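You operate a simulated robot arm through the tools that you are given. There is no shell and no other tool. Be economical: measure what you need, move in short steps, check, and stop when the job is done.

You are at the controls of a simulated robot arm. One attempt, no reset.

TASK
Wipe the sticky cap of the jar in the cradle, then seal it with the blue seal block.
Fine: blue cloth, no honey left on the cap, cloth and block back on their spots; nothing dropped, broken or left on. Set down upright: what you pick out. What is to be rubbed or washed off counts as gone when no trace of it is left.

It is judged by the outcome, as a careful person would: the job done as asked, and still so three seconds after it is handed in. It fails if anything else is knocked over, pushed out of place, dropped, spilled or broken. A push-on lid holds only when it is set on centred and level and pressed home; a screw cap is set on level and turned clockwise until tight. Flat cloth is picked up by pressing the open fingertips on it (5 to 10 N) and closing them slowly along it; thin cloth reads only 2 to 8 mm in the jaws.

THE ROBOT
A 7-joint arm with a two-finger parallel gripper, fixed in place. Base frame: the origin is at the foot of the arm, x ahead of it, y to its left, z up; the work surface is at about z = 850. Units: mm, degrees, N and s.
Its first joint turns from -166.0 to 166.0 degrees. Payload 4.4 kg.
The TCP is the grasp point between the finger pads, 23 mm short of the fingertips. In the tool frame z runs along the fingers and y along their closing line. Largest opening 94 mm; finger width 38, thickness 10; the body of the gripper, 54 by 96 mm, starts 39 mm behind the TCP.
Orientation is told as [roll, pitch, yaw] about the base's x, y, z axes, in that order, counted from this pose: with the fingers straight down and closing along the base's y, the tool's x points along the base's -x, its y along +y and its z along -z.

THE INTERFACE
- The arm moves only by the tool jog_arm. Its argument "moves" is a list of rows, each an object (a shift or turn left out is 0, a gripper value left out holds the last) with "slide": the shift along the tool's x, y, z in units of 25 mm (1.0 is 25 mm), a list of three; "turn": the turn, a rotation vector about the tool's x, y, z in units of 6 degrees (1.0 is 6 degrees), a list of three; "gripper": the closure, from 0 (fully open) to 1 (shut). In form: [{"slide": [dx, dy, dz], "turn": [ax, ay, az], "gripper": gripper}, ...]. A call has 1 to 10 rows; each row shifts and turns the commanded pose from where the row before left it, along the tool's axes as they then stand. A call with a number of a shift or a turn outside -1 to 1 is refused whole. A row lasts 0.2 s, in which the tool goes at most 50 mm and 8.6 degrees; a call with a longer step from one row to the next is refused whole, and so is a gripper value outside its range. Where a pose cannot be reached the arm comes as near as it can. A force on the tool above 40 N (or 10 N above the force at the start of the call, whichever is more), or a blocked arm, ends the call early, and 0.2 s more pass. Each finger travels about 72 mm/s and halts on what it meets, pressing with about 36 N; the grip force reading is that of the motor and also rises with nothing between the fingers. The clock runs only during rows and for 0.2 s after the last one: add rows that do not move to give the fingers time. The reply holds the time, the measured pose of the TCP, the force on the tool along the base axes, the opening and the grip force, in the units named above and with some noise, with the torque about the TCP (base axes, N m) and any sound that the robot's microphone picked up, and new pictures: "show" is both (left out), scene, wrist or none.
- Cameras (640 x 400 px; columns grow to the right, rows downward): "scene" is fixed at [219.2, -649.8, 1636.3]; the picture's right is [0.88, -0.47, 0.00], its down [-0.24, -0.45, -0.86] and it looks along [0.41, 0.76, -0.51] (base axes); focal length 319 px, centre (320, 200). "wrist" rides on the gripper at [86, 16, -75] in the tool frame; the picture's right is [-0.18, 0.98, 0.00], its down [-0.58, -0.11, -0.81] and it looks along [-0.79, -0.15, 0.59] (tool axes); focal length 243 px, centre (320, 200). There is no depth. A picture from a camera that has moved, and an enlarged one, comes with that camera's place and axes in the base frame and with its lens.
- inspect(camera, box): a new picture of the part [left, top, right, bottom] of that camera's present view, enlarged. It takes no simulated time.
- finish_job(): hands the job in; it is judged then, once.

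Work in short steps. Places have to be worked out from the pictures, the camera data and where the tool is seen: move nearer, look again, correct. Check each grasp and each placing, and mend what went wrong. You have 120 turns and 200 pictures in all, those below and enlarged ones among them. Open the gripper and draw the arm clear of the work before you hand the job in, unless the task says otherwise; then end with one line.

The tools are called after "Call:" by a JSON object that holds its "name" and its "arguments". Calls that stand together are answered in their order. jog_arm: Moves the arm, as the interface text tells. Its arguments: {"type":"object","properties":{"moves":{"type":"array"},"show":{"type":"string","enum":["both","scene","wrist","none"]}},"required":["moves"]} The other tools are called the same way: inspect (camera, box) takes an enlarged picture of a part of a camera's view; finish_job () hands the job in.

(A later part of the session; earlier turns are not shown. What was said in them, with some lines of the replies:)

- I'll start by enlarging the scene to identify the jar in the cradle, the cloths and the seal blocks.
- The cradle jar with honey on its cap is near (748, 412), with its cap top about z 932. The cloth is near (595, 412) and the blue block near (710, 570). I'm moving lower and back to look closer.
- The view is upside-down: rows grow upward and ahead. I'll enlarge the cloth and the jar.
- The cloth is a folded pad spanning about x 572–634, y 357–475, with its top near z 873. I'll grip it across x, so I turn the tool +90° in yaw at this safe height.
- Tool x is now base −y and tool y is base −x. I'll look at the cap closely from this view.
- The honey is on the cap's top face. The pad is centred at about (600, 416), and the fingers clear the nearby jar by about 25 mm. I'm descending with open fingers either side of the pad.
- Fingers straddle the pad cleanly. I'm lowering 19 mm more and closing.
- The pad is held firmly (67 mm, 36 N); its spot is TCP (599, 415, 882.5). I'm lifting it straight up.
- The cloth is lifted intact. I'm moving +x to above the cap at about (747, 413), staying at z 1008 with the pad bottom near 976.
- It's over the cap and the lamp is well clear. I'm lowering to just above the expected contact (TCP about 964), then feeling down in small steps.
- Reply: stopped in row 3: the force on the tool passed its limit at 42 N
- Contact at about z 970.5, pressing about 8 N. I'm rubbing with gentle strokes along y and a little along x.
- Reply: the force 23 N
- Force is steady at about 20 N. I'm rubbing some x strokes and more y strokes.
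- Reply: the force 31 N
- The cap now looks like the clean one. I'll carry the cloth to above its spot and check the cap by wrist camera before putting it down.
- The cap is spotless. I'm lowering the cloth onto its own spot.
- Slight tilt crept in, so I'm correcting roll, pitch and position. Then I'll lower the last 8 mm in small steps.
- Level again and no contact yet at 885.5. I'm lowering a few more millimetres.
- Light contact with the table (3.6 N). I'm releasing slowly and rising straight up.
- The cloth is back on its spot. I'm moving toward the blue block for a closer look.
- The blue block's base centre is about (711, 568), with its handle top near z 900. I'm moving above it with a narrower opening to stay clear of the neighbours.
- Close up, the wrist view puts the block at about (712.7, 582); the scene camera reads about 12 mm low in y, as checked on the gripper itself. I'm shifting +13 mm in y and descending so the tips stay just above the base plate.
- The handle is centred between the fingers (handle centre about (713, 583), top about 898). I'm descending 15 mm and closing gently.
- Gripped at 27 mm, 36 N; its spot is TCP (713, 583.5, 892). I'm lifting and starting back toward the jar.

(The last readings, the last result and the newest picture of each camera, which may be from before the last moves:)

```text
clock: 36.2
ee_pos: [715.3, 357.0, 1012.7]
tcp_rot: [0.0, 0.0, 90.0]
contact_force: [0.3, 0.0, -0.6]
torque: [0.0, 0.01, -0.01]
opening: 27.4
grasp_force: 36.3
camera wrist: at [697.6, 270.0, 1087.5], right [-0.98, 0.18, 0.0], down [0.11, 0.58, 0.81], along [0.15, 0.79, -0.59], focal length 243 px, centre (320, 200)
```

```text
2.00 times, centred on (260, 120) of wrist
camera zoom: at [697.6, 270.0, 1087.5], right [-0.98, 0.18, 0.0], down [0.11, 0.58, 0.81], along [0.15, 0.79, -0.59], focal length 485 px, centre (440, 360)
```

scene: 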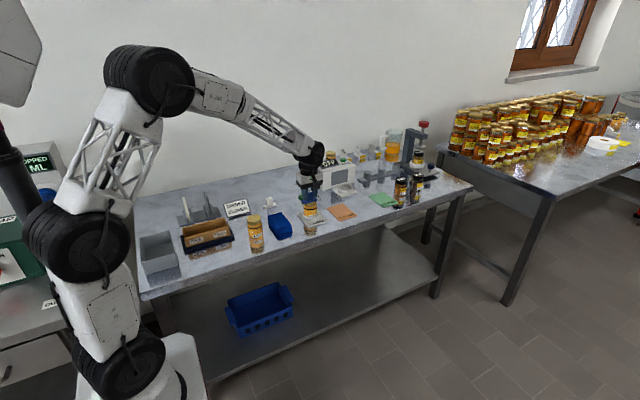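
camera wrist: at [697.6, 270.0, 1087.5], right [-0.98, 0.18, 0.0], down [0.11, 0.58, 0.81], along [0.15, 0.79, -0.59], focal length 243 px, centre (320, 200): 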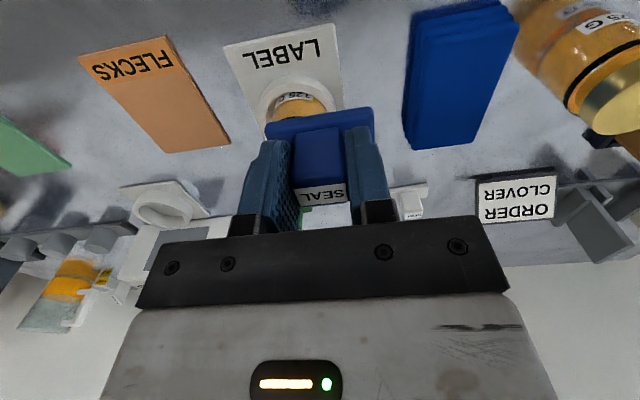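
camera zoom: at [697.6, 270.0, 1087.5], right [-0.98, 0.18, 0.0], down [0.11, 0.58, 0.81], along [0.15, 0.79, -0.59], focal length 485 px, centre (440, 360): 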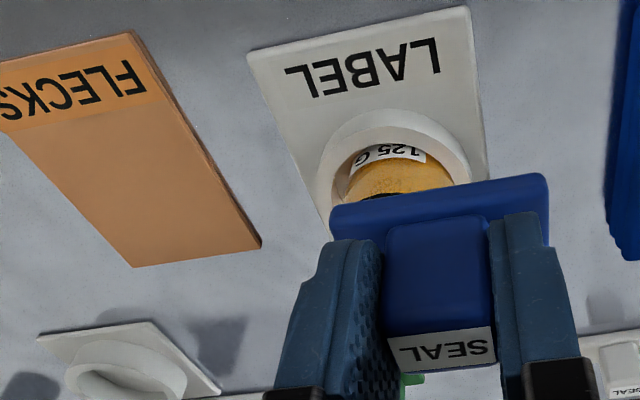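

The held block hides the cap, so I'll shift sideways to see the cap top fully and locate its centre accurately.

Call:
{"name": "jog_arm", "arguments": {"moves": [{"slide": [-0.7, 0.7, 0]}, {"slide": [-0.9, 0.9, 0]}, {"slide": [-0.9, 0, 0]}, {"slide": [-0.9, 0, 0]}, {}, {}], "show": "none"}}

Call:
{"name": "inspect", "arguments": {"camera": "wrist", "box": [80, 0, 340, 200]}}

```text
clock: 37.6
ee_pos: [673.0, 441.1, 1012.5]
tcp_rot: [-0.1, 0.0, 90.0]
contact_force: [-0.1, -0.7, -1.1]
torque: [0.03, 0.0, -0.04]
opening: 27.2
grasp_force: 36.6
```

```text
2.00 times, centred on (210, 100) of wrist
camera zoom: at [656.2, 354.2, 1087.1], right [-0.98, 0.18, 0.0], down [0.11, 0.58, 0.81], along [0.15, 0.79, -0.59], focal length 485 px, centre (540, 400)
```

zoom: 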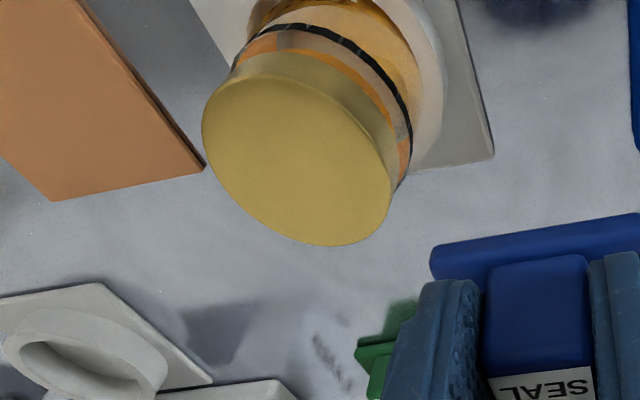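

The cap's centre is about (745.5, 416) at z about 938. The block's underside will touch at TCP z about 980, so I'm moving over it and going down to 988 for a check.

Call:
{"name": "jog_arm", "arguments": {"moves": [{"slide": [0.5, -1, 0]}, {"slide": [0.5, -1, 0]}, {"slide": [0, -0.9, 0]}, {"slide": [0, 0, 0.5]}, {"slide": [0, 0, 0.5]}, {}]}}

Call:
{"name": "inspect", "arguments": {"camera": "scene", "box": [270, 150, 350, 230]}}

Call:
{"name": "inspect", "arguments": {"camera": "wrist", "box": [200, 20, 440, 220]}}

```text
clock: 39.0
ee_pos: [745.6, 417.9, 986.3]
tcp_rot: [-0.2, 0.0, 90.0]
contact_force: [-0.1, 0.0, -0.8]
torque: [-0.01, -0.02, 0.01]
opening: 27.1
grasp_force: 36.2
camera wrist: at [729.0, 329.5, 1061.1], right [-0.98, 0.18, 0.0], down [0.11, 0.58, 0.81], along [0.15, 0.79, -0.59], focal length 243 px, centre (320, 200)
```

scene: 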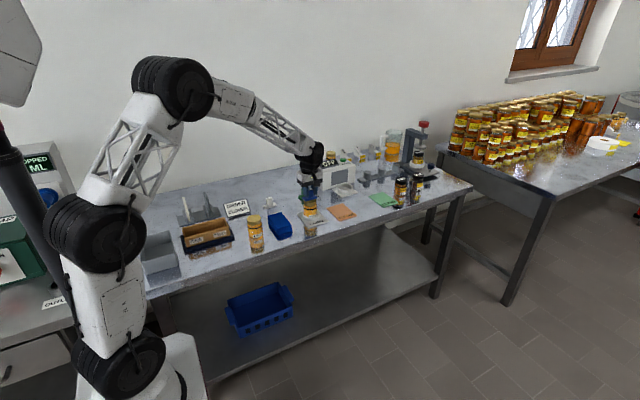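
wrist: 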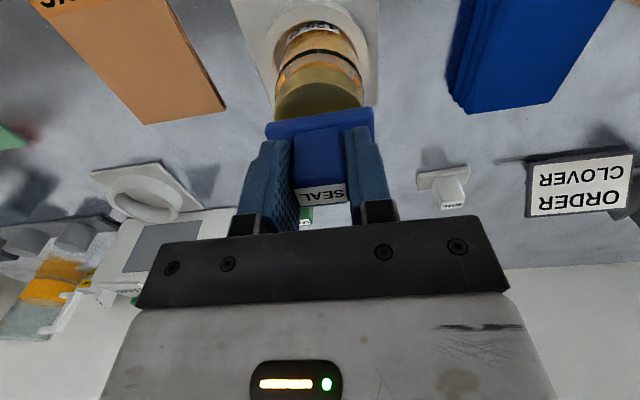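

```text
5.00 times, centred on (310, 190) of scene
camera zoom: at [219.2, -649.8, 1636.3], right [0.88, -0.47, 0.0], down [-0.24, -0.45, -0.86], along [0.41, 0.76, -0.51], focal length 1594 px, centre (370, 250)
```

zoom: 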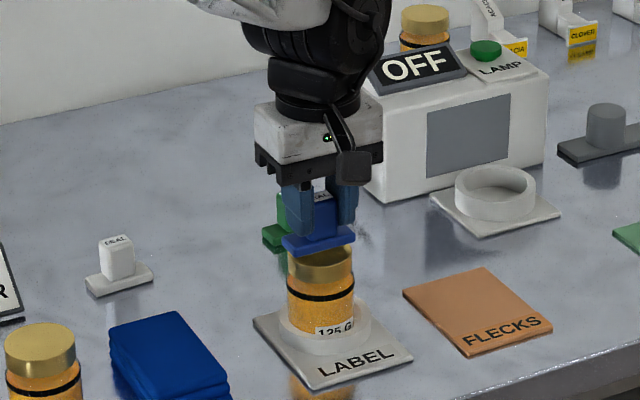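

```text
2.00 times, centred on (320, 120) of wrist
camera zoom: at [729.0, 329.5, 1061.1], right [-0.98, 0.18, 0.0], down [0.11, 0.58, 0.81], along [0.15, 0.79, -0.59], focal length 485 px, centre (320, 360)
```

zoom: 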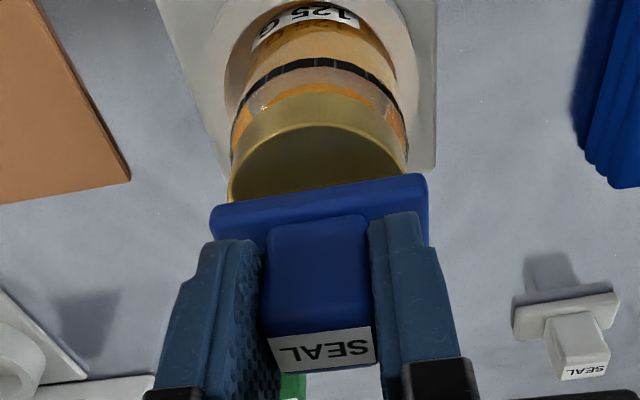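

The block is centred over the cap in both views. I'm lowering onto it in small steps, watching the force.

Call:
{"name": "jog_arm", "arguments": {"moves": [{"slide": [0.05, 0, 0.1]}, {"slide": [0, 0, 0.08]}, {}], "show": "none"}}

Call:
{"name": "jog_arm", "arguments": {"moves": [{"slide": [0, 0, 0.06]}, {}], "show": "none"}}

```text
clock: 39.8
ee_pos: [744.8, 415.7, 983.1]
tcp_rot: [-0.1, 0.0, 90.0]
contact_force: [0.4, -0.1, -0.3]
torque: [0.01, 0.0, 0.04]
opening: 27.0
grasp_force: 36.0
```

```text
clock: 40.4
ee_pos: [745.8, 416.7, 981.0]
tcp_rot: [0.0, 0.0, 90.0]
contact_force: [0.4, -0.5, -0.7]
torque: [0.03, 0.0, 0.01]
opening: 27.2
grasp_force: 36.3
```

No contact yet at 981. I'm going down a little further.

Call:
{"name": "jog_arm", "arguments": {"moves": [{"slide": [0, 0, 0.06]}, {}], "show": "none"}}

Call:
{"name": "jog_arm", "arguments": {"moves": [{"slide": [0, 0, 0.05]}, {}], "show": "none"}}

```text
clock: 41.0
ee_pos: [745.4, 415.6, 979.2]
tcp_rot: [0.0, 0.0, 90.0]
contact_force: [-0.5, -0.6, -0.8]
torque: [0.04, 0.02, 0.03]
opening: 27.2
grasp_force: 35.5
```

```text
clock: 41.6
ee_pos: [746.5, 415.6, 978.1]
tcp_rot: [-0.1, 0.1, 90.0]
contact_force: [-0.4, -1.1, 4.4]
torque: [-0.04, -0.01, 0.03]
opening: 27.2
grasp_force: 35.9
```

Contact begins at about 978 (4 N). I'm pressing in gradually.

Call:
{"name": "jog_arm", "arguments": {"moves": [{"slide": [0, 0, 0.06]}, {}, {}], "show": "none"}}

Call:
{"name": "jog_arm", "arguments": {"moves": [{"slide": [0, 0, 0.05]}, {}, {}], "show": "scene"}}

```text
clock: 42.4
ee_pos: [745.8, 416.6, 976.8]
tcp_rot: [-0.2, -0.1, 89.9]
contact_force: [0.8, -0.2, 27.2]
torque: [0.07, -0.04, -0.02]
opening: 27.1
grasp_force: 36.2
```

```text
clock: 43.2
ee_pos: [746.0, 416.2, 976.5]
tcp_rot: [-0.1, -0.1, 90.0]
contact_force: [1.8, 0.4, 27.8]
torque: [0.14, -0.07, 0.04]
opening: 27.3
grasp_force: 36.4
```

scene: 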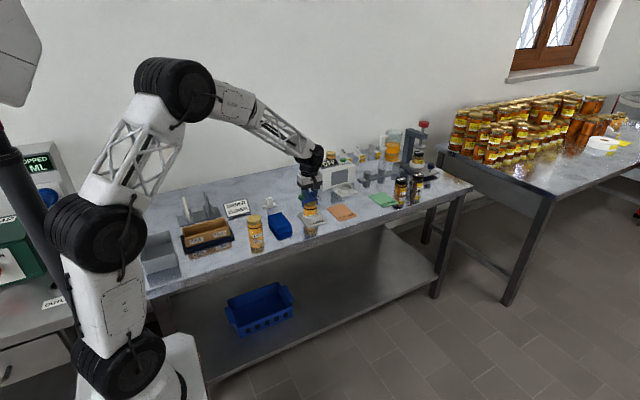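

Pressed steadily at about 28 N, level. I'll hold briefly, lift, and look for a seal on the cap.

Call:
{"name": "jog_arm", "arguments": {"moves": [{}, {}, {}, {"slide": [0, 0, -0.3]}, {"slide": [0, 0, -0.8]}, {"slide": [0, 0, -0.5]}, {"slide": [-0.7, 1, 0]}, {"slide": [-0.5, 1, 0]}, {"slide": [0, 0.9, 0]}, {}], "show": "none"}}

Call:
{"name": "inspect", "arguments": {"camera": "wrist", "box": [80, 0, 340, 200]}}

Call:
{"name": "inspect", "arguments": {"camera": "scene", "box": [260, 150, 350, 240]}}

```text
clock: 45.4
ee_pos: [672.6, 445.9, 1013.4]
tcp_rot: [0.1, 0.0, 90.0]
contact_force: [0.3, 0.3, 0.5]
torque: [0.01, 0.0, 0.0]
opening: 26.9
grasp_force: 35.9
```

```text
2.00 times, centred on (210, 100) of wrist
camera zoom: at [656.6, 358.7, 1088.4], right [-0.98, 0.18, 0.0], down [0.11, 0.58, 0.81], along [0.15, 0.79, -0.59], focal length 485 px, centre (540, 400)
```

zoom: 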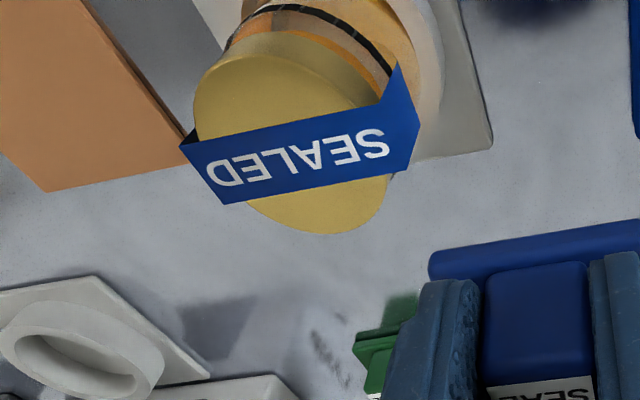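

```text
4.44 times, centred on (305, 195) of scene
camera zoom: at [219.2, -649.8, 1636.3], right [0.88, -0.47, 0.0], down [-0.24, -0.45, -0.86], along [0.41, 0.76, -0.51], focal length 1416 px, centre (387, 222)
```

zoom: 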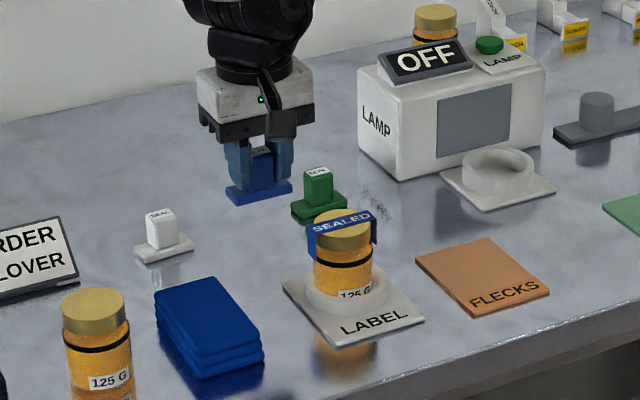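

A "SEALED" band sits centred over the cap. Now I carry the block back to above its spot at (713, 583.5).

Call:
{"name": "jog_arm", "arguments": {"moves": [{"slide": [-1, 0, 0]}, {"slide": [-1, 0, 0]}, {"slide": [-1, 0, 0]}, {"slide": [-1, -0.6, 0]}, {"slide": [-1, -1, 0]}, {"slide": [-0.5, -0.02, 0.6]}, {"slide": [0, 0, 1]}, {"slide": [0, 0, 1]}, {"slide": [0, 0, 1]}, {}], "show": "wrist"}}

Call:
{"name": "inspect", "arguments": {"camera": "scene", "box": [255, 150, 335, 220]}}

```text
clock: 47.6
ee_pos: [712.8, 582.6, 923.9]
tcp_rot: [-0.1, 0.1, 90.0]
contact_force: [0.2, 0.9, -1.0]
torque: [0.04, 0.0, -0.02]
opening: 27.0
grasp_force: 35.7
camera wrist: at [697.2, 495.6, 998.4], right [-0.98, 0.18, 0.0], down [0.11, 0.58, 0.81], along [0.15, 0.79, -0.59], focal length 243 px, centre (320, 200)
```

wrist: 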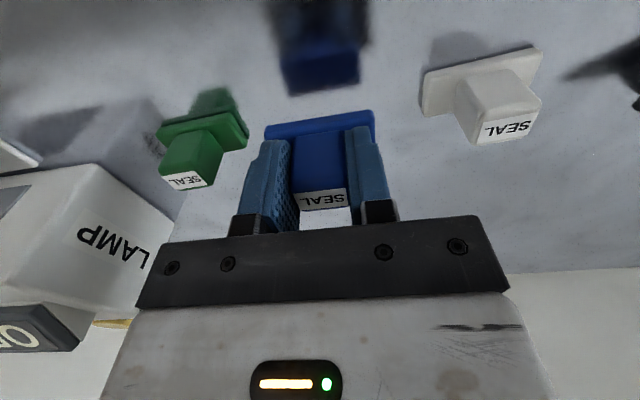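

```text
5.71 times, centred on (295, 185) of scene
camera zoom: at [219.2, -649.8, 1636.3], right [0.88, -0.47, 0.0], down [-0.24, -0.45, -0.86], along [0.41, 0.76, -0.51], focal length 1821 px, centre (463, 286)
```

zoom: 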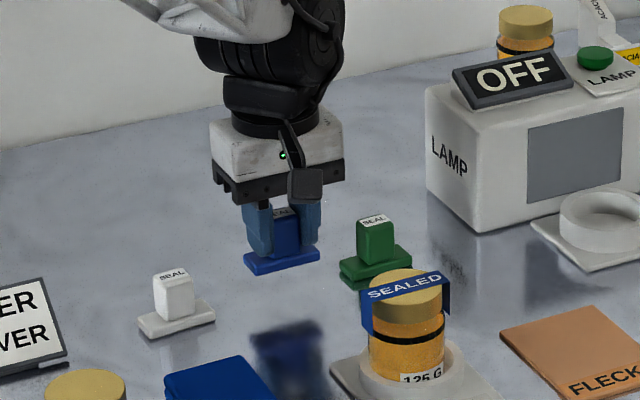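

Over its spot. I'm lowering to just above the table and then feeling for contact.

Call:
{"name": "jog_arm", "arguments": {"moves": [{"slide": [-0.02, 0, 0.6]}, {"slide": [0, 0, 0.5]}, {"slide": [0, 0, 0.1]}, {}], "show": "none"}}

Call:
{"name": "jog_arm", "arguments": {"moves": [{"slide": [0, 0, 0.06]}, {}], "show": "none"}}

```text
clock: 48.6
ee_pos: [713.0, 583.8, 894.1]
tcp_rot: [-0.1, 0.0, 90.1]
contact_force: [0.1, 0.2, -0.1]
torque: [0.01, 0.01, 0.01]
opening: 27.0
grasp_force: 35.6
```

```text
clock: 49.2
ee_pos: [713.5, 584.8, 894.3]
tcp_rot: [-0.1, 0.1, 90.0]
contact_force: [-1.1, 0.3, -1.5]
torque: [0.0, 0.04, -0.01]
opening: 27.1
grasp_force: 36.0
```

No contact yet, so I'm continuing downward.

Call:
{"name": "jog_arm", "arguments": {"moves": [{"slide": [0, 0, 0.05]}, {}], "show": "none"}}

Call:
{"name": "jog_arm", "arguments": {"moves": [{"slide": [0, 0, 0.04]}, {}], "show": "none"}}

```text
clock: 49.8
ee_pos: [714.1, 583.9, 891.9]
tcp_rot: [-0.1, 0.0, 90.0]
contact_force: [0.2, -0.3, -1.6]
torque: [-0.04, -0.03, 0.0]
opening: 27.2
grasp_force: 36.0
```

```text
clock: 50.4
ee_pos: [713.8, 584.5, 891.5]
tcp_rot: [-0.1, 0.0, 90.1]
contact_force: [-0.1, -0.2, -1.0]
torque: [-0.01, 0.01, -0.04]
opening: 27.3
grasp_force: 36.2
```

Still free, so I'm stepping down about 1 mm at a time.

Call:
{"name": "jog_arm", "arguments": {"moves": [{"slide": [0.02, 0, 0.04]}, {}], "show": "none"}}

Call:
{"name": "jog_arm", "arguments": {"moves": [{"slide": [0, 0, 0.03]}, {}], "show": "wrist"}}

```text
clock: 51.0
ee_pos: [713.7, 583.7, 892.0]
tcp_rot: [-0.1, 0.1, 90.0]
contact_force: [-0.4, 0.6, -1.0]
torque: [-0.02, 0.01, 0.03]
opening: 27.1
grasp_force: 35.7
```

```text
clock: 51.6
ee_pos: [713.4, 585.0, 891.9]
tcp_rot: [-0.2, 0.1, 90.1]
contact_force: [-0.3, -0.8, -0.9]
torque: [0.0, 0.04, 0.01]
opening: 26.9
grasp_force: 36.5
camera wrist: at [696.6, 496.3, 964.6], right [-0.98, 0.18, 0.0], down [0.11, 0.58, 0.81], along [0.15, 0.79, -0.59], focal length 243 px, centre (320, 200)
```

wrist: 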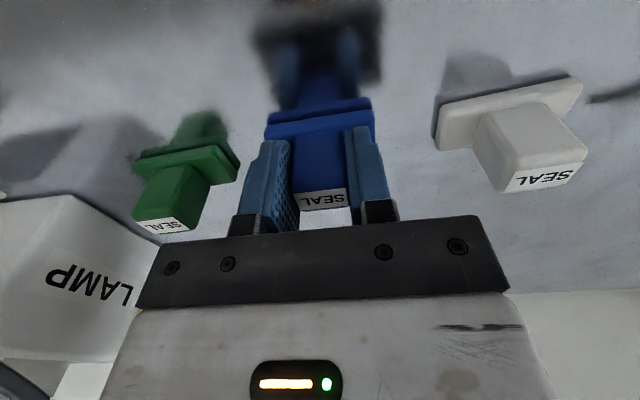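

Call:
{"name": "jog_arm", "arguments": {"moves": [{"slide": [0.02, 0, 0.04]}, {}, {}], "show": "none"}}

Call:
{"name": "inspect", "arguments": {"camera": "wrist", "box": [240, 60, 400, 220]}}

```text
clock: 52.4
ee_pos: [713.4, 582.1, 889.8]
tcp_rot: [0.0, 0.0, 90.0]
contact_force: [-0.2, 0.7, 4.9]
torque: [0.12, 0.08, -0.04]
opening: 27.5
grasp_force: 36.2
```

```text
2.50 times, centred on (320, 140) of wrist
camera zoom: at [697.1, 495.6, 963.7], right [-0.98, 0.18, 0.0], down [0.11, 0.58, 0.81], along [0.15, 0.79, -0.59], focal length 606 px, centre (320, 350)
```

zoom: 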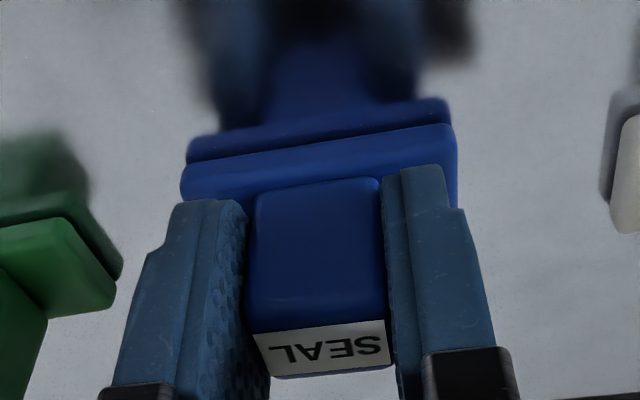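

Contact at about 890 (5 N), so the block is on the table. I'm opening slowly to a clear width, then rising.

Call:
{"name": "jog_arm", "arguments": {"moves": [{"gripper": 0.65}, {"gripper": 0.5}, {"gripper": 0.35}, {}, {"slide": [0, 0, -0.6]}, {"slide": [0, 0, -1]}, {"slide": [0, 0, -1]}, {"slide": [0, 0, -1]}, {"slide": [0, 0, -1]}, {"slide": [0, 0, -1], "gripper": 0}], "show": "none"}}

Call:
{"name": "jog_arm", "arguments": {"moves": [{"slide": [0, 1, -1]}, {"slide": [0, 1, -1]}, {"slide": [0, 1, 0]}, {"slide": [0, 1, 0]}, {}, {}]}}

Call:
{"name": "inspect", "arguments": {"camera": "scene", "box": [230, 150, 350, 250]}}

Call:
{"name": "inspect", "arguments": {"camera": "scene", "box": [255, 165, 335, 235]}}

```text
clock: 54.6
ee_pos: [714.7, 583.0, 1029.5]
tcp_rot: [0.1, 0.0, 90.0]
contact_force: [0.0, -0.7, -0.3]
torque: [0.02, 0.03, -0.01]
opening: 93.9
grasp_force: 0.2
```

```text
clock: 56.0
ee_pos: [613.6, 585.7, 1078.9]
tcp_rot: [-0.2, 0.0, 90.1]
contact_force: [0.0, -0.1, -0.6]
torque: [0.02, 0.0, 0.01]
opening: 93.8
grasp_force: 0.0
camera wrist: at [597.9, 497.3, 1152.6], right [-0.98, 0.18, 0.0], down [0.11, 0.58, 0.81], along [0.15, 0.79, -0.59], focal length 243 px, centre (320, 200)
```

scene: 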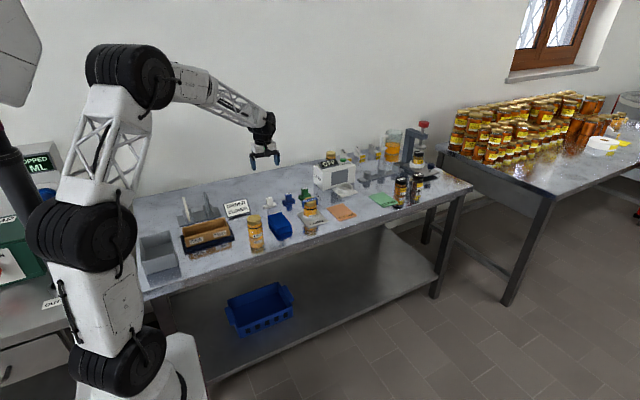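
wrist: 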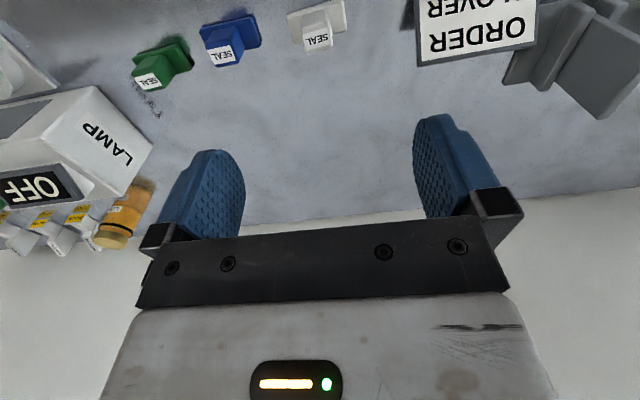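

```text
4.00 times, centred on (290, 200) of scene
camera zoom: at [219.2, -649.8, 1636.3], right [0.88, -0.47, 0.0], down [-0.24, -0.45, -0.86], along [0.41, 0.76, -0.51], focal length 1275 px, centre (440, 200)
```

zoom: 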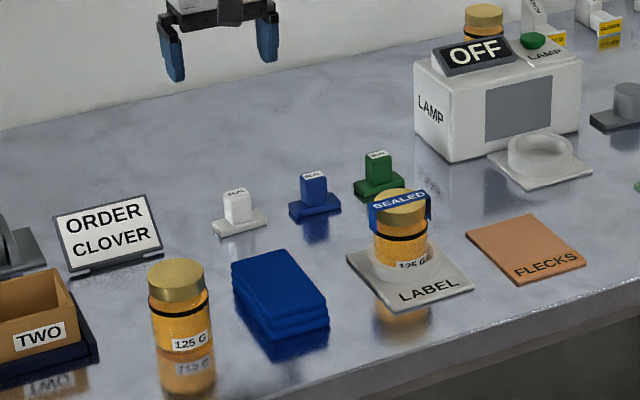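

```text
5.71 times, centred on (295, 200) of scene
camera zoom: at [219.2, -649.8, 1636.3], right [0.88, -0.47, 0.0], down [-0.24, -0.45, -0.86], along [0.41, 0.76, -0.51], focal length 1821 px, centre (463, 200)
```

zoom: 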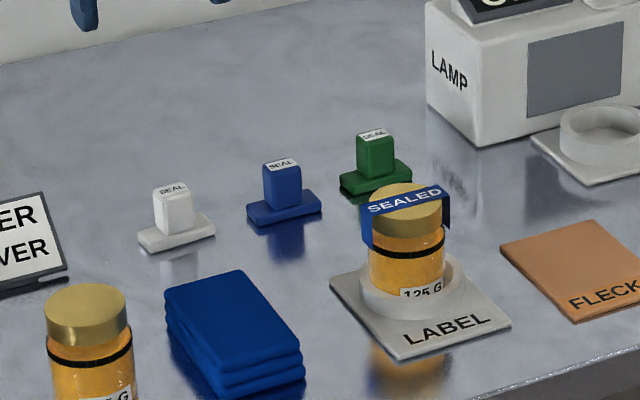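

All matches the start picture: cloth and block are back on their spots, upright. The cap is clean and sealed, the gripper is open and the arm is clear, so I'm handing in.

Call:
{"name": "finish_job", "arguments": {}}

```text
The job is handed in.
```

The honey is wiped off the cradle jar's cap with the blue cloth, the cap is sealed with the blue block, and both are back on their spots with nothing else moved.
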